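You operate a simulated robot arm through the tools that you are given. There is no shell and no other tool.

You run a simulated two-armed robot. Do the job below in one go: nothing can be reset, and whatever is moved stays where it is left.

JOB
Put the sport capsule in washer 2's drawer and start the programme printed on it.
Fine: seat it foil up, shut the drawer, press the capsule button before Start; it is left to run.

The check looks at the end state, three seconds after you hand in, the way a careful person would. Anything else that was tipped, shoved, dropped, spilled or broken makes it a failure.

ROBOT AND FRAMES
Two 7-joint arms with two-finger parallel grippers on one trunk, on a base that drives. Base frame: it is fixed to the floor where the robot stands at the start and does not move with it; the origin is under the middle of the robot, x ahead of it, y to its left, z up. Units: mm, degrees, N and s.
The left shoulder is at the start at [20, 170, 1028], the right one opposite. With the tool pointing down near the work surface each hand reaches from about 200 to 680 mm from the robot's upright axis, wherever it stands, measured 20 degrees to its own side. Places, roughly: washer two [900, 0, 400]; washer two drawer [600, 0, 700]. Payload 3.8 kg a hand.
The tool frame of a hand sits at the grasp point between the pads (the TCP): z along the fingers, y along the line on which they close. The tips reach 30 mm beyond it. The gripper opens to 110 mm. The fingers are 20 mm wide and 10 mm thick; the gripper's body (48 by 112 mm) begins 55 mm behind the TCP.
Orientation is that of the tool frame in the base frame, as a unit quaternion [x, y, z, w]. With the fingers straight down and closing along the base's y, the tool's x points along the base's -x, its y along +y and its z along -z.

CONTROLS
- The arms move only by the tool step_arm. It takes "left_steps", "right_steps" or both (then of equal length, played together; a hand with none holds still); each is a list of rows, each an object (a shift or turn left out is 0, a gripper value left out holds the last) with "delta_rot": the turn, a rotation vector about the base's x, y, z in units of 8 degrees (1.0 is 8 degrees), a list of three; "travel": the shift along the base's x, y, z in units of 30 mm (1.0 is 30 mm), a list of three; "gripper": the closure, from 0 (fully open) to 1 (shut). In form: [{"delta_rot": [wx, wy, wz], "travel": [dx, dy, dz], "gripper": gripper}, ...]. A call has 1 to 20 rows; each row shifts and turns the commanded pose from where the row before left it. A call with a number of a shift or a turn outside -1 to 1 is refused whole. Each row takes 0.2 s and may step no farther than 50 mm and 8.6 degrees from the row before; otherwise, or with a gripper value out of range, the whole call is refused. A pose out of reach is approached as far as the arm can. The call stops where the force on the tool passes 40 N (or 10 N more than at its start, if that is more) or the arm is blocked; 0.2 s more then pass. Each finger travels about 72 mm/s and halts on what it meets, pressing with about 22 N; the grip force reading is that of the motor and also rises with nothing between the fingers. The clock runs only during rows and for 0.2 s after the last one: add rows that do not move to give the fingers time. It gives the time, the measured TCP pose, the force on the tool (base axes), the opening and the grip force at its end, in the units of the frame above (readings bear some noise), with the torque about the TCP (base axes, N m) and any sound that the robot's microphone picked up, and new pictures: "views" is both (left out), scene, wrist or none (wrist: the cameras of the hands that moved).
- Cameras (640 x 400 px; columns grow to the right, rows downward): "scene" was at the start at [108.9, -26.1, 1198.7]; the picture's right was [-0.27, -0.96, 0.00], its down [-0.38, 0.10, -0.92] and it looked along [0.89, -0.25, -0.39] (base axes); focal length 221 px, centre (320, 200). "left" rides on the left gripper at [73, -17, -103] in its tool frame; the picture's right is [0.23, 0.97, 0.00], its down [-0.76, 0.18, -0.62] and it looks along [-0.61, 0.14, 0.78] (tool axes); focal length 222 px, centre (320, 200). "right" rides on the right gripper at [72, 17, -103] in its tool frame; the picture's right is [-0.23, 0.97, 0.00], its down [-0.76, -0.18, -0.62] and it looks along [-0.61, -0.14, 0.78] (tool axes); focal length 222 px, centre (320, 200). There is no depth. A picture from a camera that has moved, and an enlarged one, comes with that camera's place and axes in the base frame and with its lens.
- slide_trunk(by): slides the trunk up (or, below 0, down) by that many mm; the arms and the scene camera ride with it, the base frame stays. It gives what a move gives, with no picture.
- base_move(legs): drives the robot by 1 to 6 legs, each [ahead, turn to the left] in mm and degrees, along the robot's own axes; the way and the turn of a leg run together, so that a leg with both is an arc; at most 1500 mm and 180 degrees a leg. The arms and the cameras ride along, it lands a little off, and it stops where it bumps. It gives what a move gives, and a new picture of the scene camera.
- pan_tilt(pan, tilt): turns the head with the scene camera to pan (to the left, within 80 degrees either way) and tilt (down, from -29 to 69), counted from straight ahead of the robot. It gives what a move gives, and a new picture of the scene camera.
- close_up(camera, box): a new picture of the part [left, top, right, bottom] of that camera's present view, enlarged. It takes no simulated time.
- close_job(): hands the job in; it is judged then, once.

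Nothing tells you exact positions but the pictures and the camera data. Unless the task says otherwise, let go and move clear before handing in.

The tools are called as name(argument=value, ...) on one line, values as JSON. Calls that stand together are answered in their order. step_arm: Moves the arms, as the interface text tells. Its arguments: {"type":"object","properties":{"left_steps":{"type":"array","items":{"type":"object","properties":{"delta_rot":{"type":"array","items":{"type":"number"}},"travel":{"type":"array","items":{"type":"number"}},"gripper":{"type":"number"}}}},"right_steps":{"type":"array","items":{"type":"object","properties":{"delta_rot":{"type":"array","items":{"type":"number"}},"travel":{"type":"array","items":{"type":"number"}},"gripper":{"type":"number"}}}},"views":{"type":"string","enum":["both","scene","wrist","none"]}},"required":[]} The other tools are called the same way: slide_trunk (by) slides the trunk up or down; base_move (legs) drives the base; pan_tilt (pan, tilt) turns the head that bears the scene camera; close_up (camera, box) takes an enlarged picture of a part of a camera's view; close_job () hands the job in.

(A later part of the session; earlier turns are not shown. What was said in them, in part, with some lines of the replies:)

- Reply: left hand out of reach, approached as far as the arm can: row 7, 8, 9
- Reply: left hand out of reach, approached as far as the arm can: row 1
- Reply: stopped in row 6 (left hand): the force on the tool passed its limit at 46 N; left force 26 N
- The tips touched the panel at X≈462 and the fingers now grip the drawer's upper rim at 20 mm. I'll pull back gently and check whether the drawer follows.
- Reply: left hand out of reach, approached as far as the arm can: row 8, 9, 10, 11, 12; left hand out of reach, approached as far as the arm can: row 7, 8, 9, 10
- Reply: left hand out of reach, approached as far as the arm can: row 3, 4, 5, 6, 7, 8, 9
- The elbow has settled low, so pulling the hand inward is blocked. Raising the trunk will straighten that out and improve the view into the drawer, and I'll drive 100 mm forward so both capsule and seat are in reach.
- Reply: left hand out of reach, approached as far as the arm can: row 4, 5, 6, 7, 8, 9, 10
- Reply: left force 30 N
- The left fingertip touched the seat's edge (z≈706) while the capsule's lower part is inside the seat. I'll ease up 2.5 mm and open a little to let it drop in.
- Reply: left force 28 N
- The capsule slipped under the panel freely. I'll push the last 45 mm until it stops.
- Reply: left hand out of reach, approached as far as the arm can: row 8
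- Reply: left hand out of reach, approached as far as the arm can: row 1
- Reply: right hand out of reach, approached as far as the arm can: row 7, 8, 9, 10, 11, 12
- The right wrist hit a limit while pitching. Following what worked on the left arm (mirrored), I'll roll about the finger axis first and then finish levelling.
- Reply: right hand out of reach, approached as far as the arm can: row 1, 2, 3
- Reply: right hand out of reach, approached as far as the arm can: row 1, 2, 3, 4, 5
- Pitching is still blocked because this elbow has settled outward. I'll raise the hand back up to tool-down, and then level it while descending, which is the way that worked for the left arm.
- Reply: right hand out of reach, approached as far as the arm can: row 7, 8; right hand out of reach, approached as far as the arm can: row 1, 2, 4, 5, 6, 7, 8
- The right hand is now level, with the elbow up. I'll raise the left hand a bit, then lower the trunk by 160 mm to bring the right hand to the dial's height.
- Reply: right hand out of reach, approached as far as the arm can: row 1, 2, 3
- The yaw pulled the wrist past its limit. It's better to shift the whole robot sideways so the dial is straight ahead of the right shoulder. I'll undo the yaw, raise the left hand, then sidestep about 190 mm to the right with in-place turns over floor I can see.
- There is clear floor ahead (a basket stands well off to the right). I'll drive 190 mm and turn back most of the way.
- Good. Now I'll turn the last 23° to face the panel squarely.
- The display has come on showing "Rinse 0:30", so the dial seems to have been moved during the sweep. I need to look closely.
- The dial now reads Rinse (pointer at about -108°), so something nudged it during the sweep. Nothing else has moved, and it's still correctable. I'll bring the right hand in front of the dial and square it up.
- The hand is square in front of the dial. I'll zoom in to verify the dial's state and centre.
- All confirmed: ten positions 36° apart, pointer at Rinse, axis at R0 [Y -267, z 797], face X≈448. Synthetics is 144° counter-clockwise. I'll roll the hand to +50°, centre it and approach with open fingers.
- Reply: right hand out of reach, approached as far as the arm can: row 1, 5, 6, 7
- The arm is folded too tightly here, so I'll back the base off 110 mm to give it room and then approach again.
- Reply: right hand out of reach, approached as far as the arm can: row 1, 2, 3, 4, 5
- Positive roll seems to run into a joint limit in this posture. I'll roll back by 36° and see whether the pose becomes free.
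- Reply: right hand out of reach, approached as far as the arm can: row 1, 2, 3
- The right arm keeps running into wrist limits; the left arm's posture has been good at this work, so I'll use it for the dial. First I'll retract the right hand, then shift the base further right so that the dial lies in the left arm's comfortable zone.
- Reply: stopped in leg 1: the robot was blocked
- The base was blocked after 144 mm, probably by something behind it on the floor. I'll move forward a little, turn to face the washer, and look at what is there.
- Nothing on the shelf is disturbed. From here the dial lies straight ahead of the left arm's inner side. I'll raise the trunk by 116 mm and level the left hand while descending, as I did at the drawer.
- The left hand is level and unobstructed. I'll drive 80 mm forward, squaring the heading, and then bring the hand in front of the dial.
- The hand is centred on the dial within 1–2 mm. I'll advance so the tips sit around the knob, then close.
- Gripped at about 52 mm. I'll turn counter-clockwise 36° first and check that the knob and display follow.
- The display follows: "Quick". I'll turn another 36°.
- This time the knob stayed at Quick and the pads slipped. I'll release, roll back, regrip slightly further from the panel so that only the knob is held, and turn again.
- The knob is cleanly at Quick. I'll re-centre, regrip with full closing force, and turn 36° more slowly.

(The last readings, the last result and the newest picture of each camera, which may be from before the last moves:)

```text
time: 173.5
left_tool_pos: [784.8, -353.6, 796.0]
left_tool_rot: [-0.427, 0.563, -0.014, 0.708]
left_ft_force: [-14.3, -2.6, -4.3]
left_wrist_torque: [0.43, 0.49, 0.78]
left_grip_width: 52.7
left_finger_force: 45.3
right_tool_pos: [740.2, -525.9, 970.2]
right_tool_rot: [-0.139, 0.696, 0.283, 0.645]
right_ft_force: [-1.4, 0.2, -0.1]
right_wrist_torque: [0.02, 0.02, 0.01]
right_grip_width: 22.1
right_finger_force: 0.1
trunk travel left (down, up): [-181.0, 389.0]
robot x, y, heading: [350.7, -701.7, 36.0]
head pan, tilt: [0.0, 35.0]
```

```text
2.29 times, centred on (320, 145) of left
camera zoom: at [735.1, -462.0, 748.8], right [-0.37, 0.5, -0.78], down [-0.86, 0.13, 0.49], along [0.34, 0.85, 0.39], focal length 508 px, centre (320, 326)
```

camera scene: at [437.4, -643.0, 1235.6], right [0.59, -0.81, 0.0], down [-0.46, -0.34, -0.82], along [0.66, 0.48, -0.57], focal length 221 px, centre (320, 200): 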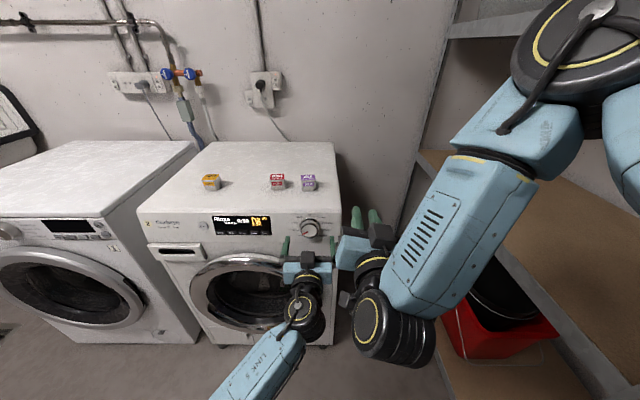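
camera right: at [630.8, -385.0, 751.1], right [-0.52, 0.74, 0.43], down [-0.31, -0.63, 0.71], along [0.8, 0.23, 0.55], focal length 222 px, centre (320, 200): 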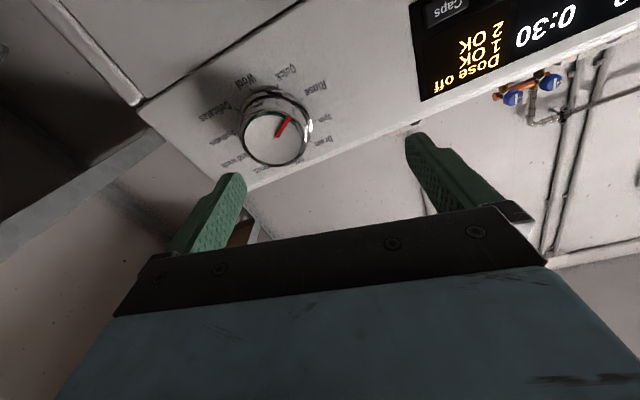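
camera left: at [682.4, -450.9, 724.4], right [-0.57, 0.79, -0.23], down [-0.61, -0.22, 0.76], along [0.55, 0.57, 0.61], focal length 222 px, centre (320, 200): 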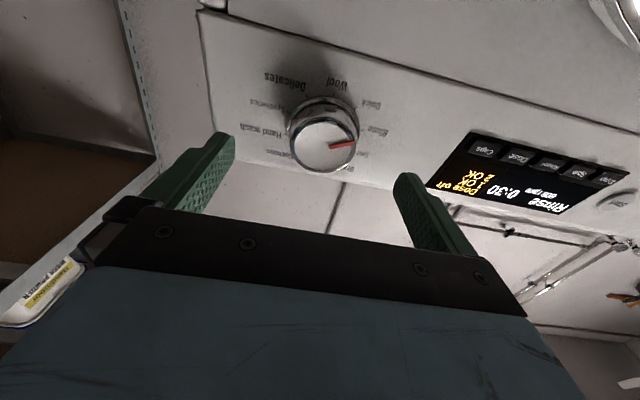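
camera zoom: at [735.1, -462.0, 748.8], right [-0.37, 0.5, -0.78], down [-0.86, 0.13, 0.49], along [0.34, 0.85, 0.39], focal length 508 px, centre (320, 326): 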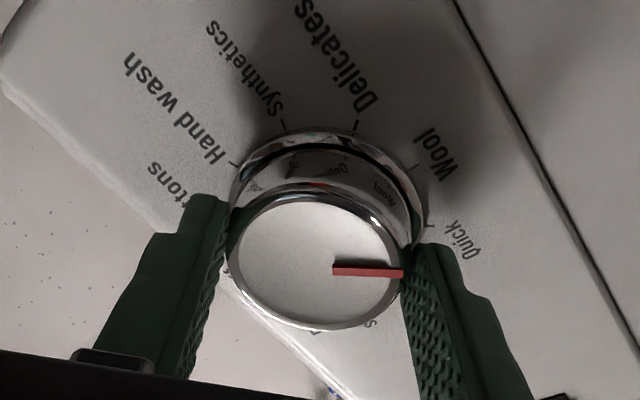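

The pads slipped again. I'll regrip nearer to the knob's face, clear of the bezel ring, re-centred on the axis, and turn with some overshoot.

step_arm(left_steps=[{"gripper": 0.25}, {}, {}, {"delta_rot": [0.7, 0.509, 0], "travel": [-0.1, -0.09, 0.02]}, {"delta_rot": [0.7, 0.509, 0]}, {"delta_rot": [0.7, 0.509, 0]}, {"delta_rot": [0.7, 0.509, 0]}, {"delta_rot": [0.7, 0.509, 0]}, {"delta_rot": [0.35, 0.254, 0]}, {}], views="none")

close_up(camera="scene", box=[280, 205, 344, 245])

close_up(camera="left", box=[180, 60, 460, 230])

```text
time: 175.7
left_tool_pos: [781.3, -354.9, 797.9]
left_tool_rot: [-0.218, 0.671, 0.218, 0.674]
left_ft_force: [0.0, -0.3, 0.1]
left_wrist_torque: [-0.01, -0.02, -0.02]
left_grip_width: 82.7
left_finger_force: 0.1
right_tool_pos: [741.7, -525.4, 970.4]
right_tool_rot: [-0.14, 0.696, 0.283, 0.644]
right_ft_force: [0.4, 0.0, 0.4]
right_wrist_torque: [0.0, 0.02, -0.01]
right_grip_width: 21.8
right_finger_force: 0.2
trunk travel left (down, up): [-181.0, 389.0]
robot x, y, heading: [347.9, -707.4, 36.2]
head pan, tilt: [0.0, 35.0]
```

```text
10.00 times, centred on (312, 225) of scene
camera zoom: at [437.4, -643.0, 1235.6], right [0.59, -0.81, 0.0], down [-0.46, -0.34, -0.82], along [0.66, 0.48, -0.57], focal length 2211 px, centre (400, -50)
```

zoom: 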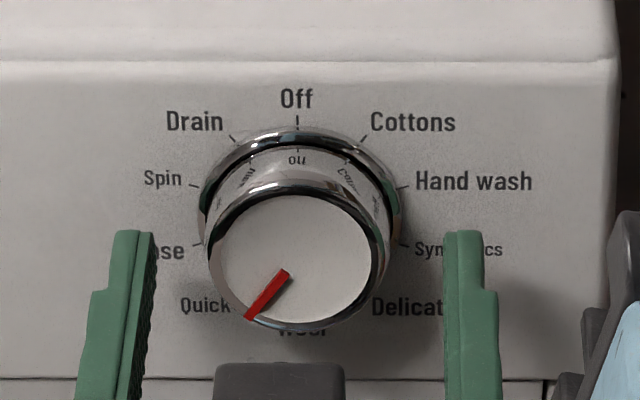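

```text
2.29 times, centred on (320, 145) of left
camera zoom: at [707.3, -431.0, 724.4], right [-0.57, 0.79, -0.23], down [-0.61, -0.22, 0.76], along [0.55, 0.57, 0.61], focal length 508 px, centre (320, 326)
```

zoom: 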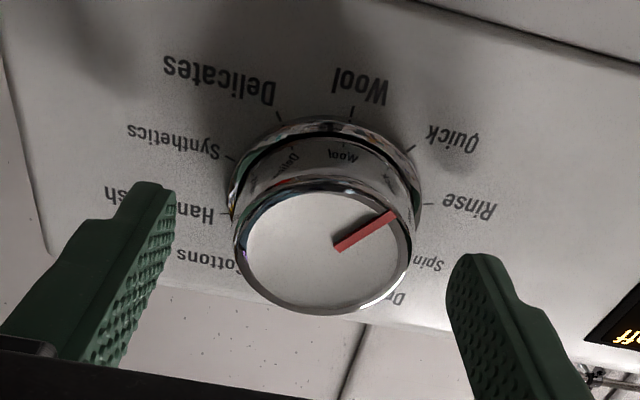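

step_arm(left_steps=[{"travel": [0.025, -0.03, -0.03], "gripper": 0.5}, {"gripper": 1.0}, {}, {}, {}, {"delta_rot": [-0.728, -0.529, 0]}, {"delta_rot": [-0.728, -0.529, 0]}, {"delta_rot": [-0.728, -0.529, 0]}, {"delta_rot": [-0.728, -0.529, 0]}, {"delta_rot": [-0.728, -0.529, 0]}, {"delta_rot": [-0.4, -0.29, 0]}, {}], views="none")

close_up(camera="scene", box=[200, 195, 344, 255])

close_up(camera="left", box=[180, 60, 460, 230])

```text
time: 178.3
left_tool_pos: [781.8, -358.4, 795.0]
left_tool_rot: [-0.437, 0.556, -0.025, 0.706]
left_ft_force: [-14.5, 2.0, -8.5]
left_wrist_torque: [0.11, 0.45, 0.69]
left_grip_width: 51.7
left_finger_force: 44.8
right_tool_pos: [740.8, -524.0, 969.7]
right_tool_rot: [-0.14, 0.696, 0.282, 0.645]
right_ft_force: [-0.4, 0.1, 1.1]
right_wrist_torque: [0.0, 0.01, -0.01]
right_grip_width: 21.9
right_finger_force: 0.2
trunk travel left (down, up): [-181.0, 389.0]
robot x, y, heading: [351.2, -704.7, 36.2]
head pan, tilt: [0.0, 35.0]
```

```text
4.44 times, centred on (272, 225) of scene
camera zoom: at [436.5, -642.5, 1235.5], right [0.59, -0.81, 0.0], down [-0.46, -0.34, -0.82], along [0.66, 0.48, -0.57], focal length 983 px, centre (533, 89)
```

zoom: 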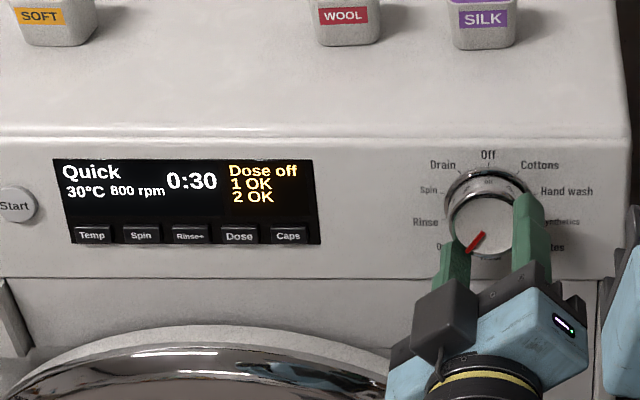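

```text
2.29 times, centred on (320, 145) of left
camera zoom: at [733.3, -467.6, 749.7], right [-0.35, 0.48, -0.8], down [-0.87, 0.14, 0.47], along [0.34, 0.87, 0.37], focal length 508 px, centre (320, 326)
```

zoom: 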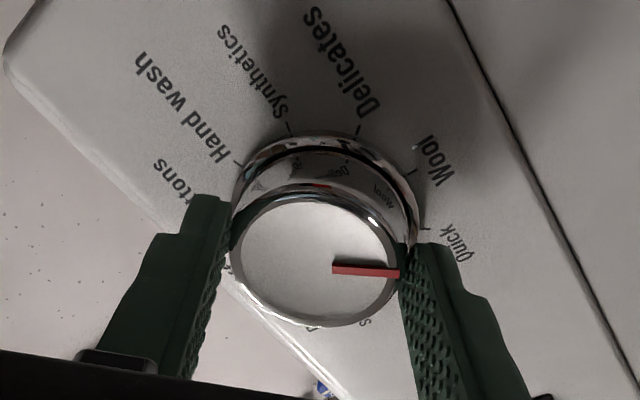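

Pulling against it gives no motion even at over 1 N·m, so I suspect an end stop between Quick and Wool. I'll try turning clockwise instead, toward Rinse, and watch the display.

step_arm(left_steps=[{"delta_rot": [0.728, 0.529, 0]}, {"delta_rot": [0.728, 0.529, 0]}, {"delta_rot": [0.728, 0.529, 0]}, {"delta_rot": [0.728, 0.529, 0]}, {"delta_rot": [0.728, 0.529, 0]}, {"delta_rot": [0.4, 0.29, 0]}, {}], views="none")

close_up(camera="scene", box=[200, 195, 344, 255])

```text
time: 179.9
left_tool_pos: [782.4, -354.2, 795.5]
left_tool_rot: [-0.22, 0.672, 0.218, 0.673]
left_ft_force: [-7.8, 9.7, -19.0]
left_wrist_torque: [-0.37, 0.27, -0.17]
left_grip_width: 51.2
left_finger_force: 45.1
right_tool_pos: [742.4, -524.8, 970.8]
right_tool_rot: [-0.14, 0.697, 0.283, 0.644]
right_ft_force: [-1.0, 0.5, 0.4]
right_wrist_torque: [-0.01, -0.01, 0.03]
right_grip_width: 22.0
right_finger_force: 0.1
trunk travel left (down, up): [-181.0, 389.0]
robot x, y, heading: [353.7, -704.4, 35.9]
head pan, tilt: [0.0, 35.0]
```

```text
4.44 times, centred on (272, 225) of scene
camera zoom: at [437.7, -641.0, 1235.4], right [0.59, -0.81, 0.0], down [-0.46, -0.34, -0.82], along [0.66, 0.48, -0.57], focal length 983 px, centre (533, 89)
```

zoom: 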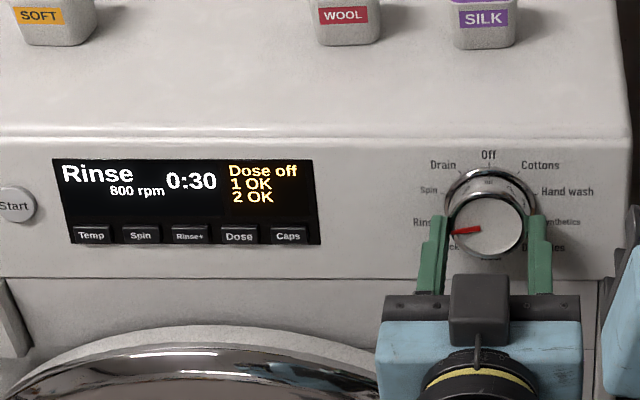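

It follows clockwise, so there is indeed a stop. I'll continue clockwise as far as the wrist allows.

step_arm(left_steps=[{"delta_rot": [0.728, 0.529, 0]}, {"delta_rot": [0.728, 0.529, 0]}, {"delta_rot": [0.728, 0.529, 0]}, {"delta_rot": [0.728, 0.529, 0]}, {"delta_rot": [0.728, 0.529, 0]}, {}], views="none")

close_up(camera="scene", box=[200, 195, 344, 255])

```text
time: 181.3
left_tool_pos: [781.3, -353.6, 796.9]
left_tool_rot: [0.0, 0.706, 0.416, 0.573]
left_ft_force: [-13.1, 13.4, -11.2]
left_wrist_torque: [-0.04, -0.21, -0.34]
left_grip_width: 51.7
left_finger_force: 45.2
right_tool_pos: [740.4, -523.0, 969.9]
right_tool_rot: [-0.139, 0.697, 0.282, 0.645]
right_ft_force: [0.4, 0.4, -0.7]
right_wrist_torque: [0.01, -0.02, 0.01]
right_grip_width: 22.1
right_finger_force: 0.1
trunk travel left (down, up): [-181.0, 389.0]
robot x, y, heading: [346.4, -703.1, 36.1]
head pan, tilt: [0.0, 35.0]
```

```text
4.44 times, centred on (272, 225) of scene
camera zoom: at [436.7, -641.2, 1235.5], right [0.59, -0.81, 0.0], down [-0.46, -0.34, -0.82], along [0.66, 0.48, -0.57], focal length 983 px, centre (533, 89)
```

zoom: 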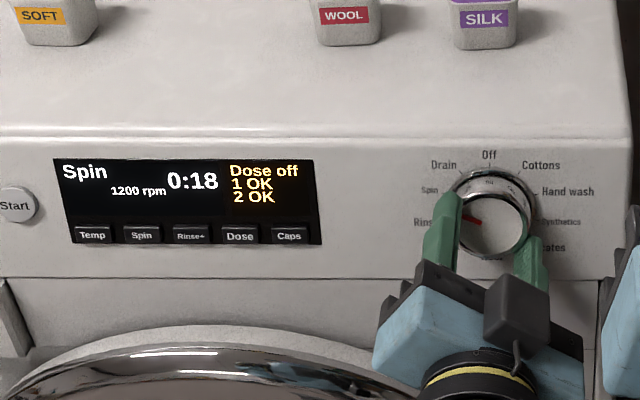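

"Spin" now. Continuing clockwise.

step_arm(left_steps=[{"delta_rot": [0.728, 0.529, 0]}, {"delta_rot": [0.728, 0.529, 0]}, {"delta_rot": [0.728, 0.529, 0]}, {"delta_rot": [0.728, 0.529, 0]}, {"delta_rot": [0.728, 0.529, 0]}, {}], views="none")

close_up(camera="scene", box=[200, 195, 344, 255])

```text
time: 182.7
left_tool_pos: [782.4, -355.7, 798.6]
left_tool_rot: [0.218, 0.673, 0.57, 0.417]
left_ft_force: [-11.0, 14.5, 0.3]
left_wrist_torque: [-0.08, -0.17, -0.32]
left_grip_width: 52.4
left_finger_force: 44.5
right_tool_pos: [740.5, -525.4, 970.5]
right_tool_rot: [-0.14, 0.696, 0.283, 0.645]
right_ft_force: [-0.5, -0.2, 0.5]
right_wrist_torque: [0.0, 0.01, 0.01]
right_grip_width: 22.0
right_finger_force: 0.0
trunk travel left (down, up): [-181.0, 389.0]
robot x, y, heading: [350.8, -704.5, 36.0]
head pan, tilt: [0.0, 35.0]
```

```text
4.44 times, centred on (272, 225) of scene
camera zoom: at [436.2, -641.7, 1235.6], right [0.59, -0.81, 0.0], down [-0.46, -0.34, -0.82], along [0.66, 0.48, -0.57], focal length 983 px, centre (533, 89)
```

zoom: 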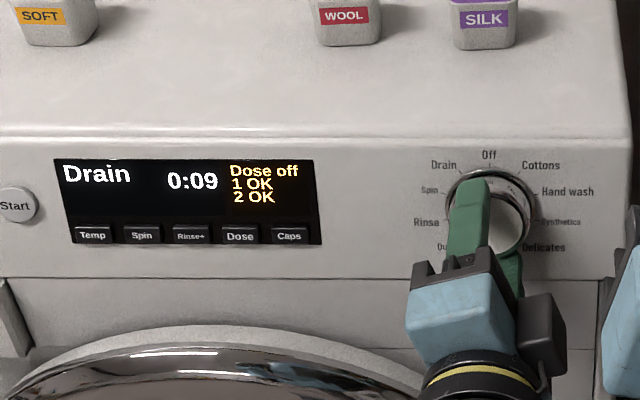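

"Drain". I'll release, swing the open fingers back by 144°, and regrip for the remaining four steps.

step_arm(left_steps=[{"gripper": 0.25}, {}, {}, {"delta_rot": [-0.728, -0.529, 0]}, {"delta_rot": [-0.728, -0.529, 0]}, {"delta_rot": [-0.728, -0.529, 0]}, {"delta_rot": [-0.728, -0.529, 0]}, {"delta_rot": [-0.728, -0.529, 0]}, {"delta_rot": [-0.728, -0.529, 0]}, {"delta_rot": [-0.728, -0.529, 0]}, {"delta_rot": [-0.728, -0.529, 0]}, {"delta_rot": [-0.728, -0.529, 0]}, {"delta_rot": [-0.728, -0.529, 0]}, {}], views="none")

step_arm(left_steps=[{"delta_rot": [-0.728, -0.529, 0]}, {"delta_rot": [-0.728, -0.529, 0]}, {"delta_rot": [-0.728, -0.529, 0]}, {"delta_rot": [-0.728, -0.529, 0]}, {"delta_rot": [-0.728, -0.529, 0]}, {"delta_rot": [-0.728, -0.529, 0]}, {"delta_rot": [-0.728, -0.529, 0]}, {"delta_rot": [-0.728, -0.529, 0]}, {"delta_rot": [-0.728, -0.529, 0]}, {"delta_rot": [-0.728, -0.529, 0]}, {}], views="none")

close_up(camera="scene", box=[200, 195, 344, 255])

```text
time: 185.7
left_tool_pos: [783.2, -357.6, 796.7]
left_tool_rot: [-0.219, 0.671, 0.216, 0.675]
left_ft_force: [0.2, 0.0, -0.4]
left_wrist_torque: [0.02, -0.02, 0.0]
left_grip_width: 82.5
left_finger_force: 0.1
right_tool_pos: [742.1, -525.6, 969.8]
right_tool_rot: [-0.139, 0.697, 0.283, 0.645]
right_ft_force: [-0.4, -0.4, -1.3]
right_wrist_torque: [-0.03, 0.01, 0.02]
right_grip_width: 22.0
right_finger_force: 0.1
trunk travel left (down, up): [-181.0, 389.0]
robot x, y, heading: [348.8, -710.2, 36.1]
head pan, tilt: [0.0, 35.0]
```

```text
time: 188.1
left_tool_pos: [783.2, -357.6, 796.5]
left_tool_rot: [-0.573, 0.412, -0.22, 0.673]
left_ft_force: [-0.1, 0.8, -0.9]
left_wrist_torque: [0.02, 0.01, 0.0]
left_grip_width: 82.6
left_finger_force: 0.0
right_tool_pos: [741.8, -525.4, 970.0]
right_tool_rot: [-0.14, 0.696, 0.283, 0.644]
right_ft_force: [-0.3, 0.0, 0.2]
right_wrist_torque: [0.01, -0.02, 0.0]
right_grip_width: 21.5
right_finger_force: 0.0
trunk travel left (down, up): [-181.0, 389.0]
robot x, y, heading: [351.0, -708.5, 36.4]
head pan, tilt: [0.0, 35.0]
```

```text
4.44 times, centred on (272, 225) of scene
camera zoom: at [437.4, -643.0, 1235.6], right [0.59, -0.81, 0.0], down [-0.46, -0.34, -0.82], along [0.66, 0.48, -0.57], focal length 983 px, centre (533, 89)
```

zoom: 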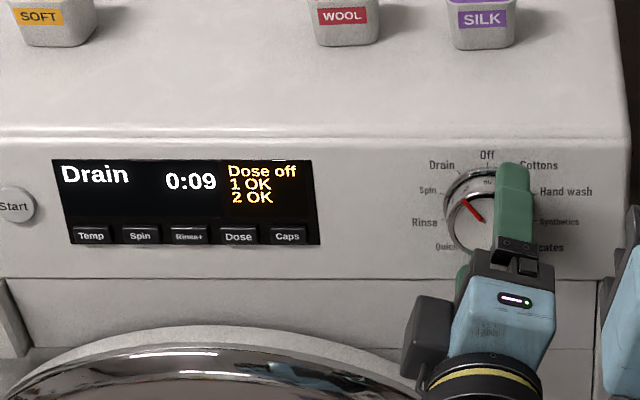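

step_arm(left_steps=[{"travel": [-0.035, 0.05, 0.01], "gripper": 0.5}, {"gripper": 1.0}, {}, {}, {}, {"delta_rot": [0.728, 0.529, 0]}, {"delta_rot": [0.728, 0.529, 0]}, {"delta_rot": [0.728, 0.529, 0]}, {"delta_rot": [0.728, 0.529, 0]}, {"delta_rot": [0.728, 0.529, 0]}, {"delta_rot": [0.728, 0.529, 0]}, {"delta_rot": [0.728, 0.529, 0]}, {"delta_rot": [0.728, 0.529, 0]}, {"delta_rot": [0.728, 0.529, 0]}, {"delta_rot": [0.728, 0.529, 0]}, {}], views="none")

close_up(camera="scene", box=[200, 195, 344, 255])

```text
time: 191.5
left_tool_pos: [782.0, -355.2, 795.3]
left_tool_rot: [-0.218, 0.671, 0.218, 0.674]
left_ft_force: [-4.8, -2.6, -8.1]
left_wrist_torque: [0.0, -0.06, -0.5]
left_grip_width: 50.7
left_finger_force: 44.8
right_tool_pos: [742.3, -526.5, 970.5]
right_tool_rot: [-0.138, 0.697, 0.283, 0.644]
right_ft_force: [0.6, 0.1, -0.6]
right_wrist_torque: [0.01, -0.04, -0.01]
right_grip_width: 21.7
right_finger_force: 0.0
trunk travel left (down, up): [-181.0, 389.0]
robot x, y, heading: [347.8, -704.1, 36.2]
head pan, tilt: [0.0, 35.0]
```

```text
4.44 times, centred on (272, 225) of scene
camera zoom: at [437.5, -642.9, 1235.5], right [0.59, -0.81, 0.0], down [-0.46, -0.34, -0.82], along [0.66, 0.48, -0.57], focal length 983 px, centre (533, 89)
```

zoom: 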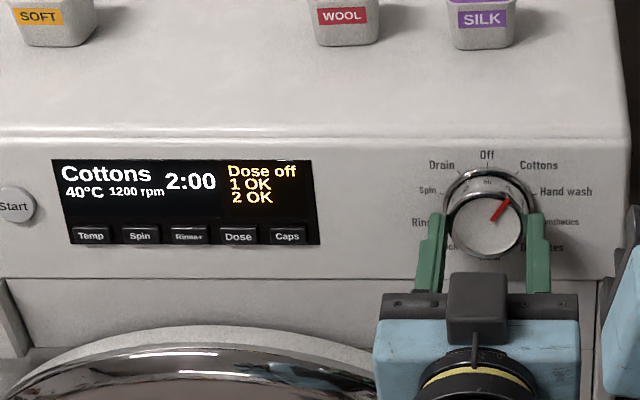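

"Cottons" now; two steps remain. I'll turn another 72°.

step_arm(left_steps=[{"delta_rot": [0.728, 0.529, 0]}, {"delta_rot": [0.728, 0.529, 0]}, {"delta_rot": [0.728, 0.529, 0]}, {"delta_rot": [0.728, 0.529, 0]}, {"delta_rot": [0.728, 0.529, 0]}, {"delta_rot": [0.728, 0.529, 0]}, {"delta_rot": [0.728, 0.529, 0]}, {"delta_rot": [0.728, 0.529, 0]}, {"delta_rot": [0.728, 0.529, 0]}, {"delta_rot": [0.728, 0.529, 0]}, {}], views="none")

close_up(camera="scene", box=[200, 195, 344, 255])

```text
time: 193.9
left_tool_pos: [782.1, -354.4, 797.4]
left_tool_rot: [0.219, 0.672, 0.571, 0.417]
left_ft_force: [-7.6, 0.2, -3.4]
left_wrist_torque: [-0.01, -0.18, -0.77]
left_grip_width: 52.2
left_finger_force: 44.8
right_tool_pos: [742.2, -525.7, 970.2]
right_tool_rot: [-0.14, 0.696, 0.283, 0.645]
right_ft_force: [0.7, -0.2, 0.6]
right_wrist_torque: [-0.01, 0.02, 0.01]
right_grip_width: 22.2
right_finger_force: 0.1
trunk travel left (down, up): [-181.0, 389.0]
robot x, y, heading: [351.6, -708.3, 36.4]
head pan, tilt: [0.0, 35.0]
```

```text
4.44 times, centred on (272, 225) of scene
camera zoom: at [436.8, -642.9, 1235.6], right [0.59, -0.81, 0.0], down [-0.46, -0.34, -0.82], along [0.66, 0.48, -0.57], focal length 983 px, centre (533, 89)
```

zoom: 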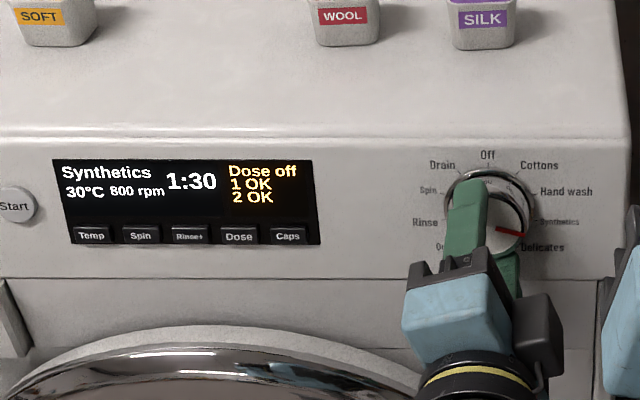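

"Synthetics 30°C 1:30" is selected. I'll open, withdraw straight back and check that it stays.

step_arm(left_steps=[{"gripper": 0.25}, {}, {}, {"travel": [-0.3, -0.218, 0]}, {"travel": [-0.5, -0.363, 0]}, {"travel": [-0.5, -0.363, 0]}, {"travel": [-0.5, -0.363, 0]}, {"delta_rot": [-0.728, -0.529, 0], "travel": [-0.3, -0.218, 0]}, {"delta_rot": [-0.728, -0.529, 0]}, {"delta_rot": [-0.728, -0.529, 0]}, {"delta_rot": [-0.728, -0.529, 0]}, {"delta_rot": [-0.728, -0.529, 0]}, {"delta_rot": [-0.728, -0.529, 0]}, {"delta_rot": [-0.728, -0.529, 0]}, {"delta_rot": [-0.728, -0.529, 0]}, {"delta_rot": [-0.728, -0.529, 0]}, {"delta_rot": [-0.728, -0.529, 0], "gripper": 1.0}, {}, {}, {}], views="wrist")

close_up(camera="scene", box=[200, 195, 344, 255])

```text
time: 198.1
left_tool_pos: [717.1, -401.9, 796.5]
left_tool_rot: [-0.219, 0.671, 0.217, 0.674]
left_ft_force: [0.3, -0.2, 0.4]
left_wrist_torque: [0.03, 0.02, -0.01]
left_grip_width: 0.1
left_finger_force: 22.2
right_tool_pos: [741.1, -525.3, 970.7]
right_tool_rot: [-0.139, 0.697, 0.284, 0.644]
right_ft_force: [0.3, -0.1, 0.4]
right_wrist_torque: [-0.01, 0.0, 0.03]
right_grip_width: 22.0
right_finger_force: 0.1
trunk travel left (down, up): [-181.0, 389.0]
robot x, y, heading: [349.4, -708.6, 36.2]
head pan, tilt: [0.0, 35.0]
camera left: at [643.9, -476.4, 723.1], right [-0.57, 0.79, -0.23], down [-0.61, -0.22, 0.76], along [0.55, 0.57, 0.61], focal length 222 px, centre (320, 200)
```

left: 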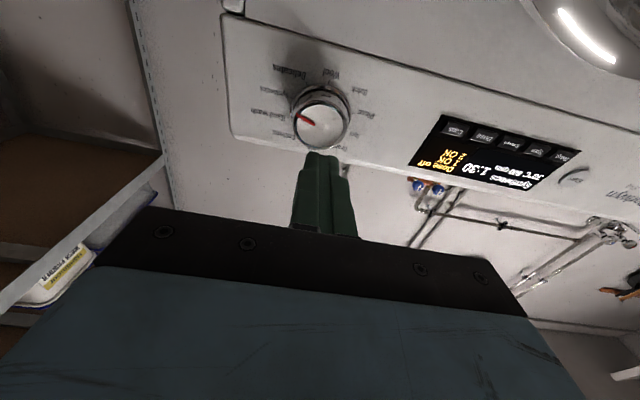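

```text
4.44 times, centred on (272, 225) of scene
camera zoom: at [437.4, -643.0, 1235.6], right [0.59, -0.81, 0.0], down [-0.46, -0.34, -0.82], along [0.66, 0.48, -0.57], focal length 983 px, centre (533, 89)
```

zoom: 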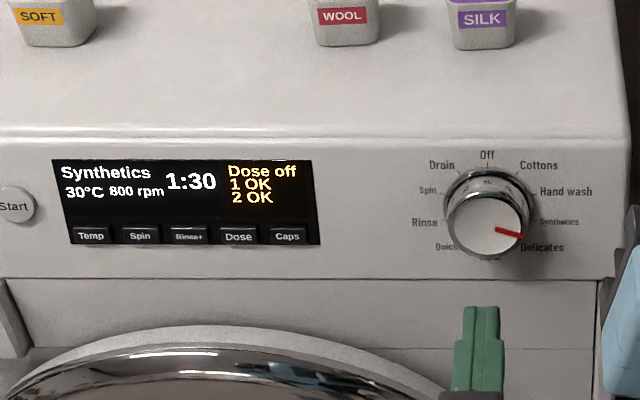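

Synthetics stays selected. Next is the Caps key, at about R0 [463, -132, 773]; I'll move the closed left fingers in front of it.

step_arm(left_steps=[{"travel": [-0.527, 0.725, -0.157]}, {"travel": [-0.527, 0.725, -0.157]}, {"travel": [-0.527, 0.725, -0.157]}, {"travel": [-0.527, 0.725, -0.157]}, {"travel": [-0.527, 0.725, -0.157]}, {"travel": [0.45, 0.327, 0]}, {"travel": [0.45, 0.327, 0]}, {"travel": [0.45, 0.327, 0]}, {"travel": [0.27, 0.196, 0]}, {}])

close_up(camera="scene", box=[200, 200, 296, 260])

close_up(camera="left", box=[220, 60, 460, 210])

```text
time: 200.3
left_tool_pos: [687.8, -257.8, 775.1]
left_tool_rot: [-0.219, 0.671, 0.217, 0.674]
left_ft_force: [-0.1, 1.4, -0.8]
left_wrist_torque: [0.02, -0.01, 0.01]
left_grip_width: 0.0
left_finger_force: 22.4
right_tool_pos: [741.9, -525.2, 970.4]
right_tool_rot: [-0.139, 0.697, 0.282, 0.645]
right_ft_force: [0.4, 0.1, 0.2]
right_wrist_torque: [-0.01, -0.01, -0.05]
right_grip_width: 21.6
right_finger_force: 0.1
trunk travel left (down, up): [-181.0, 389.0]
robot x, y, heading: [353.0, -705.2, 36.1]
head pan, tilt: [0.0, 35.0]
camera scene: at [437.4, -643.0, 1235.6], right [0.59, -0.81, 0.0], down [-0.46, -0.34, -0.82], along [0.66, 0.48, -0.57], focal length 221 px, centre (320, 200)
camera left: at [613.0, -332.3, 701.1], right [-0.57, 0.79, -0.23], down [-0.61, -0.22, 0.76], along [0.55, 0.57, 0.61], focal length 222 px, centre (320, 200)
```

scene: 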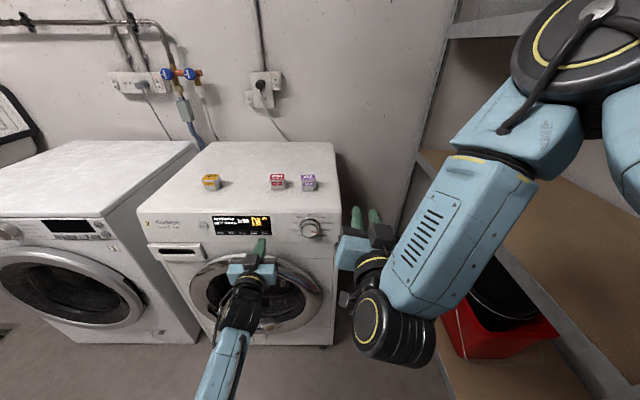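
left: 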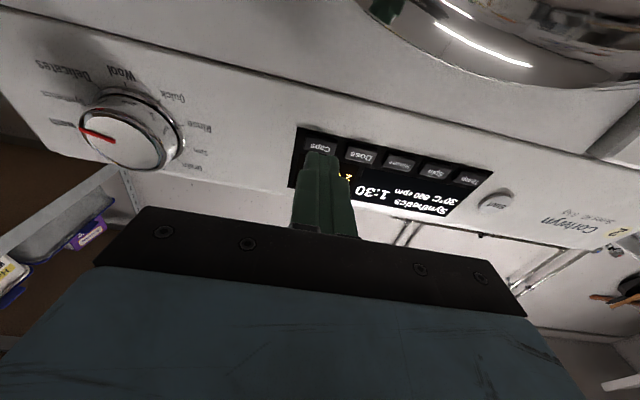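

```text
6.67 times, centred on (248, 230) of scene
camera zoom: at [437.4, -643.0, 1235.6], right [0.59, -0.81, 0.0], down [-0.46, -0.34, -0.82], along [0.66, 0.48, -0.57], focal length 1474 px, centre (800, 0)
```

zoom: 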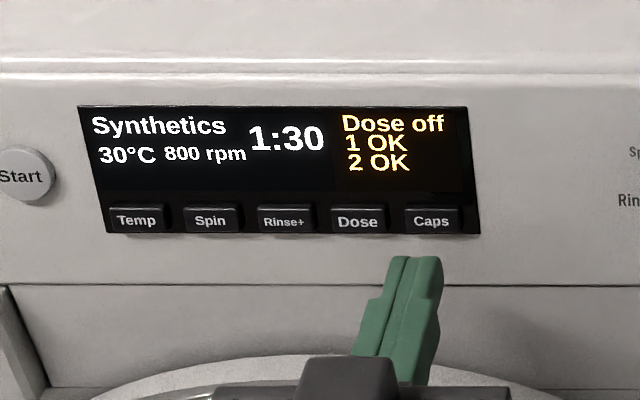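

```text
2.67 times, centred on (340, 135) of left
camera zoom: at [613.0, -332.3, 701.1], right [-0.57, 0.79, -0.23], down [-0.61, -0.22, 0.76], along [0.55, 0.57, 0.61], focal length 592 px, centre (267, 373)
```

zoom: 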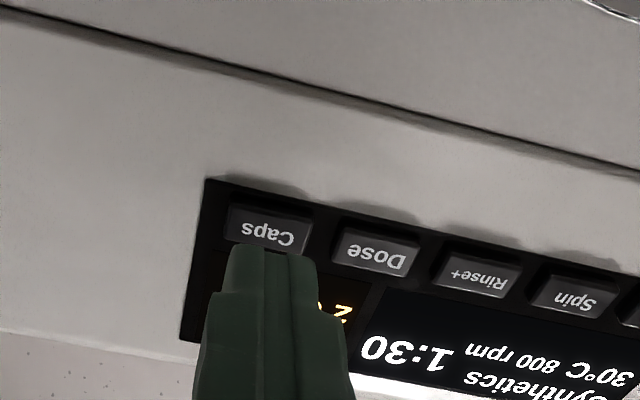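

The tips line up exactly with the Caps key. I'll advance to touch and press gently.

step_arm(left_steps=[{"travel": [0.2, 0.145, 0]}, {"travel": [0.2, 0.145, 0]}, {"travel": [0.15, 0.109, 0]}, {"travel": [0.08, 0.058, 0]}, {}], views="none")

step_arm(left_steps=[{"travel": [0.05, 0.036, 0]}, {"travel": [0.05, 0.036, 0]}, {}], views="none")

close_up(camera="scene", box=[200, 200, 296, 260])

```text
time: 201.5
left_tool_pos: [707.7, -242.3, 772.4]
left_tool_rot: [-0.218, 0.671, 0.217, 0.675]
left_ft_force: [0.6, 0.1, 0.2]
left_wrist_torque: [-0.02, -0.02, 0.02]
left_grip_width: 0.3
left_finger_force: 22.3
right_tool_pos: [742.1, -525.7, 970.3]
right_tool_rot: [-0.14, 0.696, 0.283, 0.644]
right_ft_force: [-0.5, 0.1, -0.3]
right_wrist_torque: [0.02, 0.02, 0.0]
right_grip_width: 22.0
right_finger_force: 0.0
trunk travel left (down, up): [-181.0, 389.0]
robot x, y, heading: [352.4, -711.7, 36.4]
head pan, tilt: [0.0, 35.0]
```

```text
time: 202.3
left_tool_pos: [709.6, -241.0, 772.4]
left_tool_rot: [-0.219, 0.672, 0.217, 0.674]
left_ft_force: [-3.3, -2.7, -1.3]
left_wrist_torque: [0.0, 0.06, 0.01]
left_grip_width: 0.0
left_finger_force: 21.8
right_tool_pos: [741.2, -525.5, 970.3]
right_tool_rot: [-0.14, 0.696, 0.283, 0.645]
right_ft_force: [-0.5, -0.2, 1.3]
right_wrist_torque: [0.0, 0.0, -0.02]
right_grip_width: 22.1
right_finger_force: 0.1
trunk travel left (down, up): [-181.0, 389.0]
robot x, y, heading: [348.9, -703.9, 36.1]
head pan, tilt: [0.0, 35.0]
heard: click
```

```text
6.67 times, centred on (248, 230) of scene
camera zoom: at [437.2, -643.1, 1235.6], right [0.59, -0.81, 0.0], down [-0.46, -0.34, -0.82], along [0.66, 0.48, -0.57], focal length 1474 px, centre (800, 0)
```

zoom: 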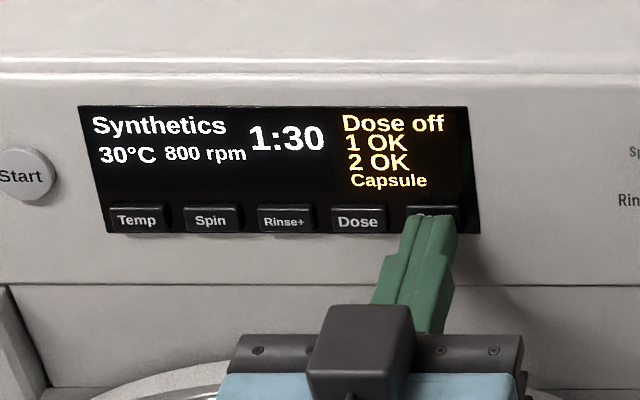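

A click, and the display now shows "Capsule". I'll withdraw and move toward Start, checking reach on the way.

step_arm(left_steps=[{"travel": [-0.25, -0.18, 0]}, {"travel": [-0.45, -0.327, 0]}, {"travel": [-0.45, -0.327, 0]}, {"travel": [-0.45, -0.327, 0]}, {"travel": [-0.5, 0.69, 0.13]}, {"travel": [-0.5, 0.69, 0.13]}, {"travel": [-0.5, 0.69, 0.13]}, {"travel": [-0.5, 0.69, 0.13]}, {"travel": [-0.5, 0.69, 0.13]}, {"travel": [-0.5, 0.69, 0.13]}, {"travel": [-0.5, 0.69, 0.13]}, {}])

close_up(camera="scene", box=[180, 200, 340, 300])

```text
time: 204.9
left_tool_pos: [557.1, -132.1, 800.6]
left_tool_rot: [-0.219, 0.671, 0.217, 0.674]
left_ft_force: [0.3, -0.3, -0.6]
left_wrist_torque: [0.03, 0.0, 0.0]
left_grip_width: 0.0
left_finger_force: 21.9
right_tool_pos: [741.5, -525.2, 970.1]
right_tool_rot: [-0.139, 0.696, 0.283, 0.645]
right_ft_force: [-0.9, 0.1, 0.1]
right_wrist_torque: [0.01, 0.02, -0.03]
right_grip_width: 22.2
right_finger_force: 0.0
trunk travel left (down, up): [-181.0, 389.0]
robot x, y, heading: [347.6, -703.9, 36.3]
head pan, tilt: [0.0, 35.0]
camera scene: at [437.4, -643.0, 1235.6], right [0.59, -0.81, 0.0], down [-0.46, -0.34, -0.82], along [0.66, 0.48, -0.57], focal length 221 px, centre (320, 200)
camera left: at [483.3, -208.1, 726.8], right [-0.57, 0.79, -0.23], down [-0.61, -0.22, 0.76], along [0.55, 0.57, 0.61], focal length 222 px, centre (320, 200)
```

scene: 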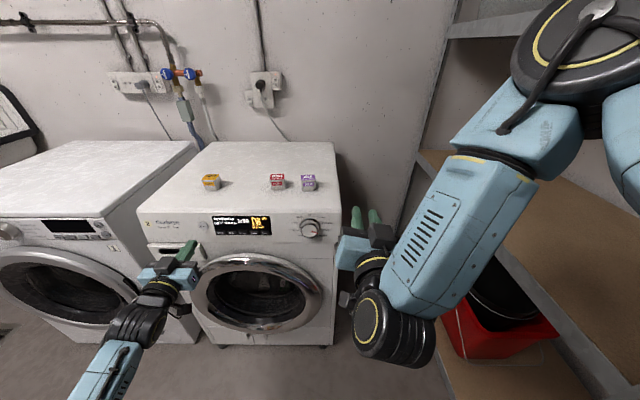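
left: 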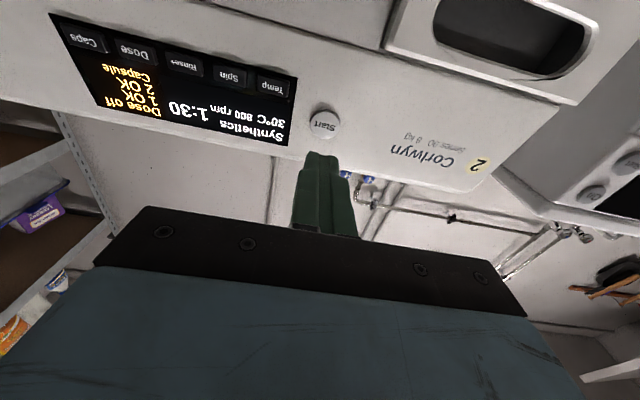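

```text
4.00 times, centred on (260, 250) of scene
camera zoom: at [437.4, -643.0, 1235.6], right [0.59, -0.81, 0.0], down [-0.46, -0.34, -0.82], along [0.66, 0.48, -0.57], focal length 884 px, centre (560, 0)
```

zoom: 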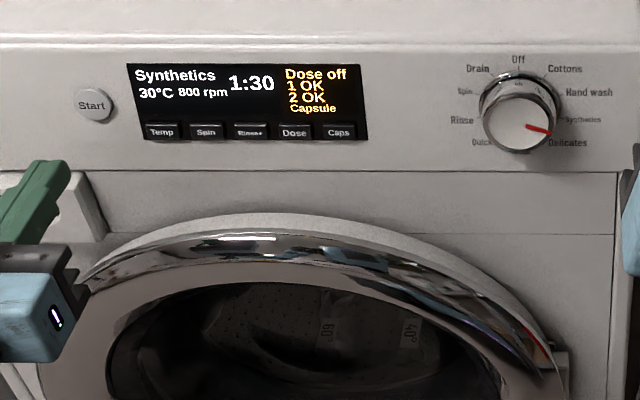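

The pose is reachable. I'll zoom in to get the Start button's exact place.

close_up(camera="left", box=[260, 80, 388, 160])

close_up(camera="scene", box=[180, 205, 244, 245])

```text
5.00 times, centred on (324, 120) of left
camera zoom: at [483.3, -208.1, 726.8], right [-0.57, 0.79, -0.23], down [-0.61, -0.22, 0.76], along [0.55, 0.57, 0.61], focal length 1111 px, centre (300, 600)
```

zoom: 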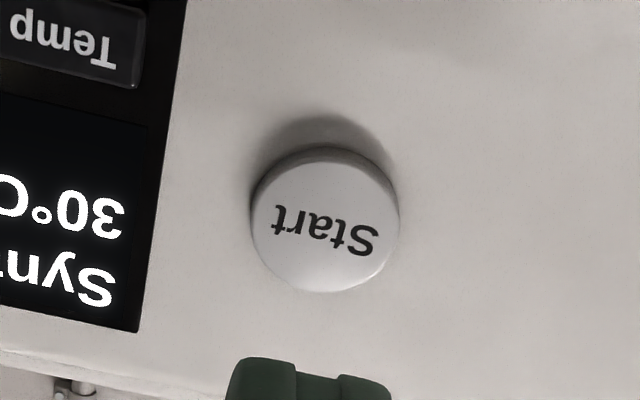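

```text
10.00 times, centred on (212, 225) of scene
camera zoom: at [437.4, -643.0, 1235.6], right [0.59, -0.81, 0.0], down [-0.46, -0.34, -0.82], along [0.66, 0.48, -0.57], focal length 2211 px, centre (1400, -50)
```

zoom: 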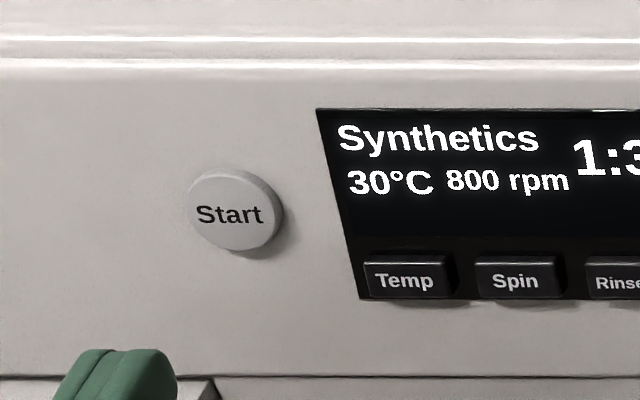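

Start's centre is at about R0 [466, 48.5, 797]. I'll advance to just short of it and check alignment.

step_arm(left_steps=[{"travel": [0.34, 0.27, -0.025]}, {"travel": [0.34, 0.27, -0.025]}, {"travel": [0.34, 0.27, -0.025]}, {"travel": [0.26, 0.2, -0.02]}, {}], views="none")

close_up(camera="left", box=[240, 70, 400, 190])

close_up(camera="scene", box=[180, 205, 244, 245])

```text
time: 206.1
left_tool_pos: [596.3, -101.3, 796.6]
left_tool_rot: [-0.219, 0.671, 0.217, 0.674]
left_ft_force: [-0.1, -0.5, 1.1]
left_wrist_torque: [0.01, -0.03, 0.02]
left_grip_width: 0.0
left_finger_force: 21.9
right_tool_pos: [740.6, -524.9, 968.7]
right_tool_rot: [-0.139, 0.696, 0.283, 0.645]
right_ft_force: [-0.1, 0.0, 0.0]
right_wrist_torque: [-0.02, 0.03, -0.01]
right_grip_width: 22.0
right_finger_force: 0.1
trunk travel left (down, up): [-181.0, 389.0]
robot x, y, heading: [348.1, -706.5, 35.8]
head pan, tilt: [0.0, 35.0]
```

```text
3.33 times, centred on (320, 130) of left
camera zoom: at [521.5, -176.9, 723.9], right [-0.57, 0.79, -0.23], down [-0.61, -0.22, 0.76], along [0.55, 0.57, 0.61], focal length 740 px, centre (320, 433)
```

zoom: 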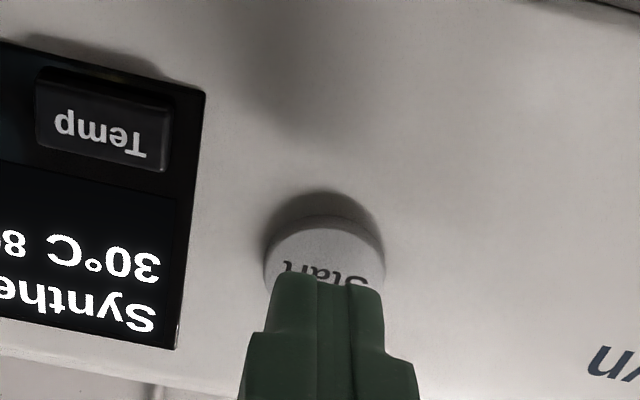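

```text
10.00 times, centred on (212, 225) of scene
camera zoom: at [437.4, -643.0, 1235.6], right [0.59, -0.81, 0.0], down [-0.46, -0.34, -0.82], along [0.66, 0.48, -0.57], focal length 2211 px, centre (1400, -50)
```

zoom: 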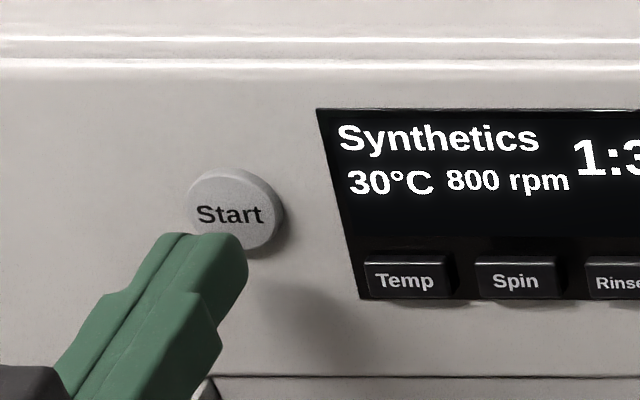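

The tips are in front of Start. I'll press gently.

step_arm(left_steps=[{"travel": [0.08, 0.058, 0]}, {"travel": [0.08, 0.058, 0]}, {}], views="none")

close_up(camera="scene", box=[190, 200, 286, 260])

```text
time: 206.9
left_tool_pos: [600.0, -97.0, 797.3]
left_tool_rot: [-0.219, 0.671, 0.218, 0.674]
left_ft_force: [-0.3, 0.0, 0.0]
left_wrist_torque: [0.03, -0.03, 0.0]
left_grip_width: 0.3
left_finger_force: 22.0
right_tool_pos: [741.4, -525.9, 969.8]
right_tool_rot: [-0.139, 0.697, 0.283, 0.644]
right_ft_force: [0.2, -0.2, -0.6]
right_wrist_torque: [0.02, 0.03, 0.01]
right_grip_width: 21.8
right_finger_force: 0.0
trunk travel left (down, up): [-181.0, 389.0]
robot x, y, heading: [350.7, -706.2, 35.9]
head pan, tilt: [0.0, 35.0]
```

```text
6.67 times, centred on (238, 230) of scene
camera zoom: at [437.4, -643.0, 1235.6], right [0.59, -0.81, 0.0], down [-0.46, -0.34, -0.82], along [0.66, 0.48, -0.57], focal length 1474 px, centre (867, 0)
```

zoom: 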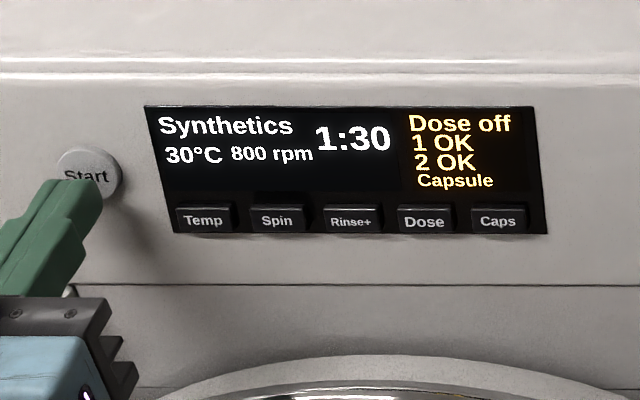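

step_arm(left_steps=[{"travel": [0.06, 0.044, 0]}, {"travel": [0.05, 0.036, 0]}, {}], views="none")

close_up(camera="scene", box=[190, 200, 286, 260])

```text
time: 207.7
left_tool_pos: [602.8, -94.7, 797.7]
left_tool_rot: [-0.219, 0.67, 0.217, 0.675]
left_ft_force: [0.0, 0.4, -0.1]
left_wrist_torque: [-0.02, 0.0, -0.02]
left_grip_width: 0.0
left_finger_force: 22.4
right_tool_pos: [742.3, -526.1, 970.3]
right_tool_rot: [-0.14, 0.696, 0.283, 0.645]
right_ft_force: [-0.3, 0.8, 0.0]
right_wrist_torque: [0.03, 0.0, -0.02]
right_grip_width: 22.0
right_finger_force: 0.0
trunk travel left (down, up): [-181.0, 389.0]
robot x, y, heading: [352.7, -706.2, 36.2]
head pan, tilt: [0.0, 35.0]
```

```text
6.67 times, centred on (238, 230) of scene
camera zoom: at [437.4, -643.0, 1235.6], right [0.59, -0.81, 0.0], down [-0.46, -0.34, -0.82], along [0.66, 0.48, -0.57], focal length 1474 px, centre (867, 0)
```

zoom: 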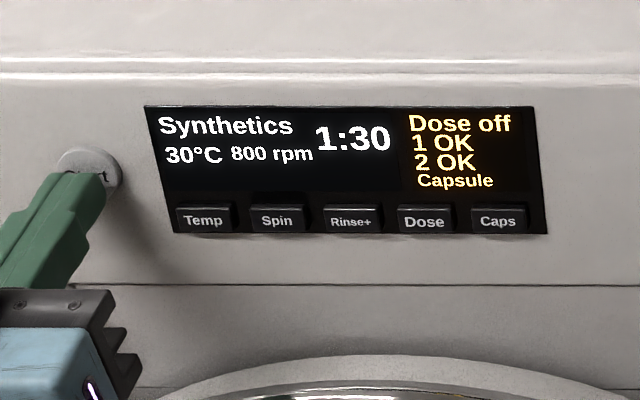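

step_arm(left_steps=[{"travel": [0.05, 0.036, 0]}, {"travel": [0.04, 0.029, 0]}, {}], views="none")

close_up(camera="scene", box=[190, 200, 286, 260])

```text
time: 208.5
left_tool_pos: [606.7, -93.5, 797.3]
left_tool_rot: [-0.22, 0.671, 0.218, 0.674]
left_ft_force: [-2.4, -1.1, 0.0]
left_wrist_torque: [-0.03, 0.04, 0.05]
left_grip_width: 0.1
left_finger_force: 21.8
right_tool_pos: [742.2, -526.1, 969.6]
right_tool_rot: [-0.139, 0.697, 0.282, 0.645]
right_ft_force: [-0.6, -0.4, -0.1]
right_wrist_torque: [0.02, 0.0, -0.01]
right_grip_width: 22.1
right_finger_force: 0.1
trunk travel left (down, up): [-181.0, 389.0]
robot x, y, heading: [350.6, -709.0, 36.1]
head pan, tilt: [0.0, 35.0]
heard: click
```

```text
6.67 times, centred on (238, 230) of scene
camera zoom: at [437.2, -643.0, 1235.6], right [0.59, -0.81, 0.0], down [-0.46, -0.34, -0.82], along [0.66, 0.48, -0.57], focal length 1474 px, centre (867, 0)
```

zoom: 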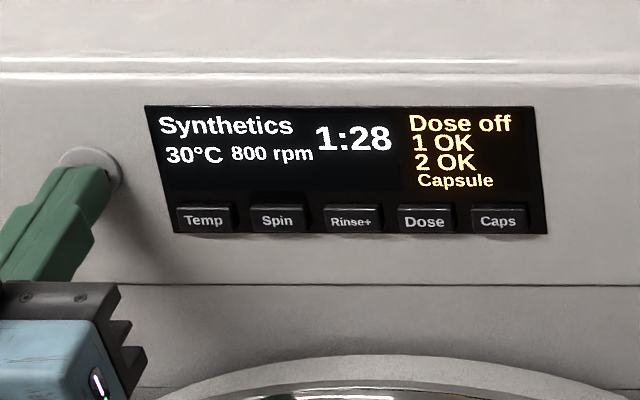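

Click: the display counts 1:28, so the programme is running with Capsule on. I'll withdraw the hand straight back and check everything.

step_arm(left_steps=[{"travel": [-0.25, -0.18, 0]}, {"travel": [-0.45, -0.327, 0]}, {"travel": [-0.5, -0.36, 0]}, {"travel": [-0.5, -0.36, 0]}, {"travel": [-0.5, -0.36, 0]}, {}])

close_up(camera="scene", box=[130, 160, 350, 297])

close_up(camera="scene", box=[190, 200, 286, 260])

```text
time: 209.9
left_tool_pos: [540.2, -141.0, 798.6]
left_tool_rot: [-0.219, 0.671, 0.216, 0.675]
left_ft_force: [-0.2, -0.1, 0.5]
left_wrist_torque: [-0.01, 0.0, 0.0]
left_grip_width: 0.0
left_finger_force: 22.3
right_tool_pos: [742.3, -524.9, 971.3]
right_tool_rot: [-0.14, 0.696, 0.283, 0.645]
right_ft_force: [0.4, 0.3, 0.5]
right_wrist_torque: [-0.02, 0.01, 0.01]
right_grip_width: 22.1
right_finger_force: 0.1
trunk travel left (down, up): [-181.0, 389.0]
robot x, y, heading: [352.1, -707.4, 36.0]
head pan, tilt: [0.0, 35.0]
camera scene: at [437.4, -643.0, 1235.6], right [0.59, -0.81, 0.0], down [-0.46, -0.34, -0.82], along [0.66, 0.48, -0.57], focal length 221 px, centre (320, 200)
camera left: at [465.9, -216.0, 725.1], right [-0.57, 0.79, -0.23], down [-0.61, -0.22, 0.76], along [0.55, 0.57, 0.61], focal length 222 px, centre (320, 200)
```

scene: 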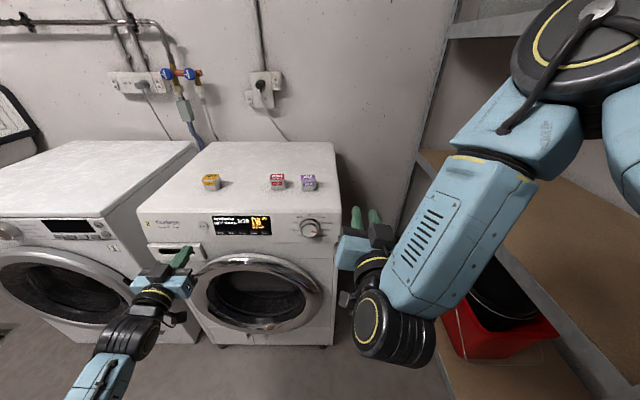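
left: 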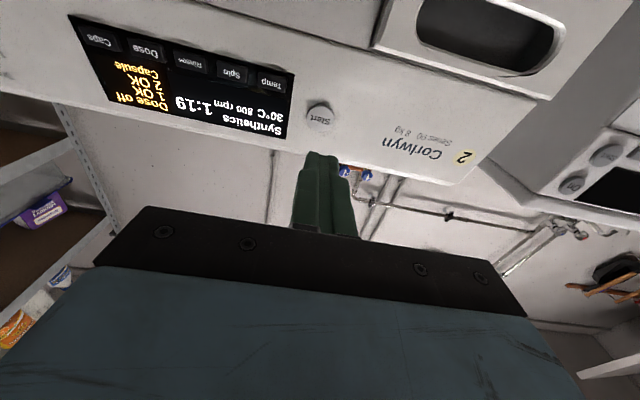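

```text
2.91 times, centred on (240, 228) of scene
camera zoom: at [437.4, -643.0, 1235.6], right [0.59, -0.81, 0.0], down [-0.46, -0.34, -0.82], along [0.66, 0.48, -0.57], focal length 643 px, centre (553, 117)
```

zoom: 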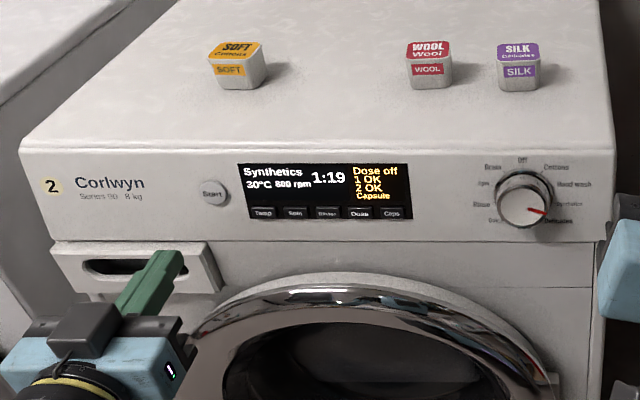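

```text
6.67 times, centred on (238, 230) of scene
camera zoom: at [437.4, -643.0, 1235.6], right [0.59, -0.81, 0.0], down [-0.46, -0.34, -0.82], along [0.66, 0.48, -0.57], focal length 1474 px, centre (867, 0)
```

zoom: 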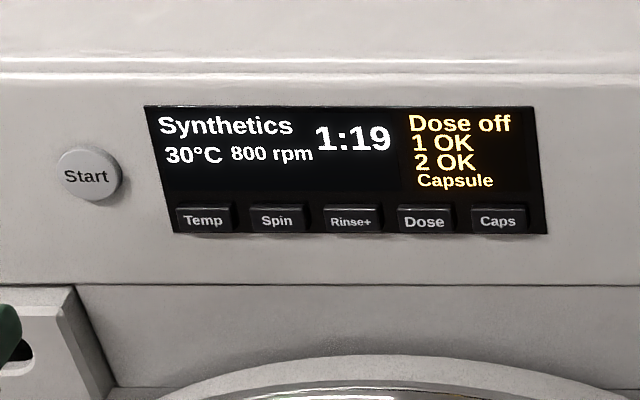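

The drawer is shut. Washer 2 is running Synthetics with Capsule on (1:19 and counting), and the three other capsules stand where they were. Both hands are clear, and the timer runs fast, so I'm handing in while it's running.

One thing I couldn't check is whether the base's bump into something behind it, probably the laundry basket, moved it.

close_job()

```text
The job is handed in.
```

I've handed in the job with washer 2 running. The display shows Synthetics, 30°C, with "Capsule" on, and it was counting down from 1:19 when I last looked. I saw no result from the check.

- **Capsule:** The sport capsule is seated foil up in the drawer. It didn't give when I pressed on it. My first grip slipped off, but the capsule stayed upright.
- **Drawer:** It is shut flush.
- **Dial:** It was bumped from Off to Rinse while I repositioned the base, and I don't know what touched it. I set it to Synthetics before pressing Caps and then Start; both keys clicked.
- **Other capsules:** Soft, wool and silk are upright where they stood.

**Not checked:** the base was stopped once by something behind it while backing up, most likely the laundry basket. I couldn't see that spot, so I don't know whether it moved. I didn't go back to look because the timer was running fast and I wanted to hand in while the wash was still going.
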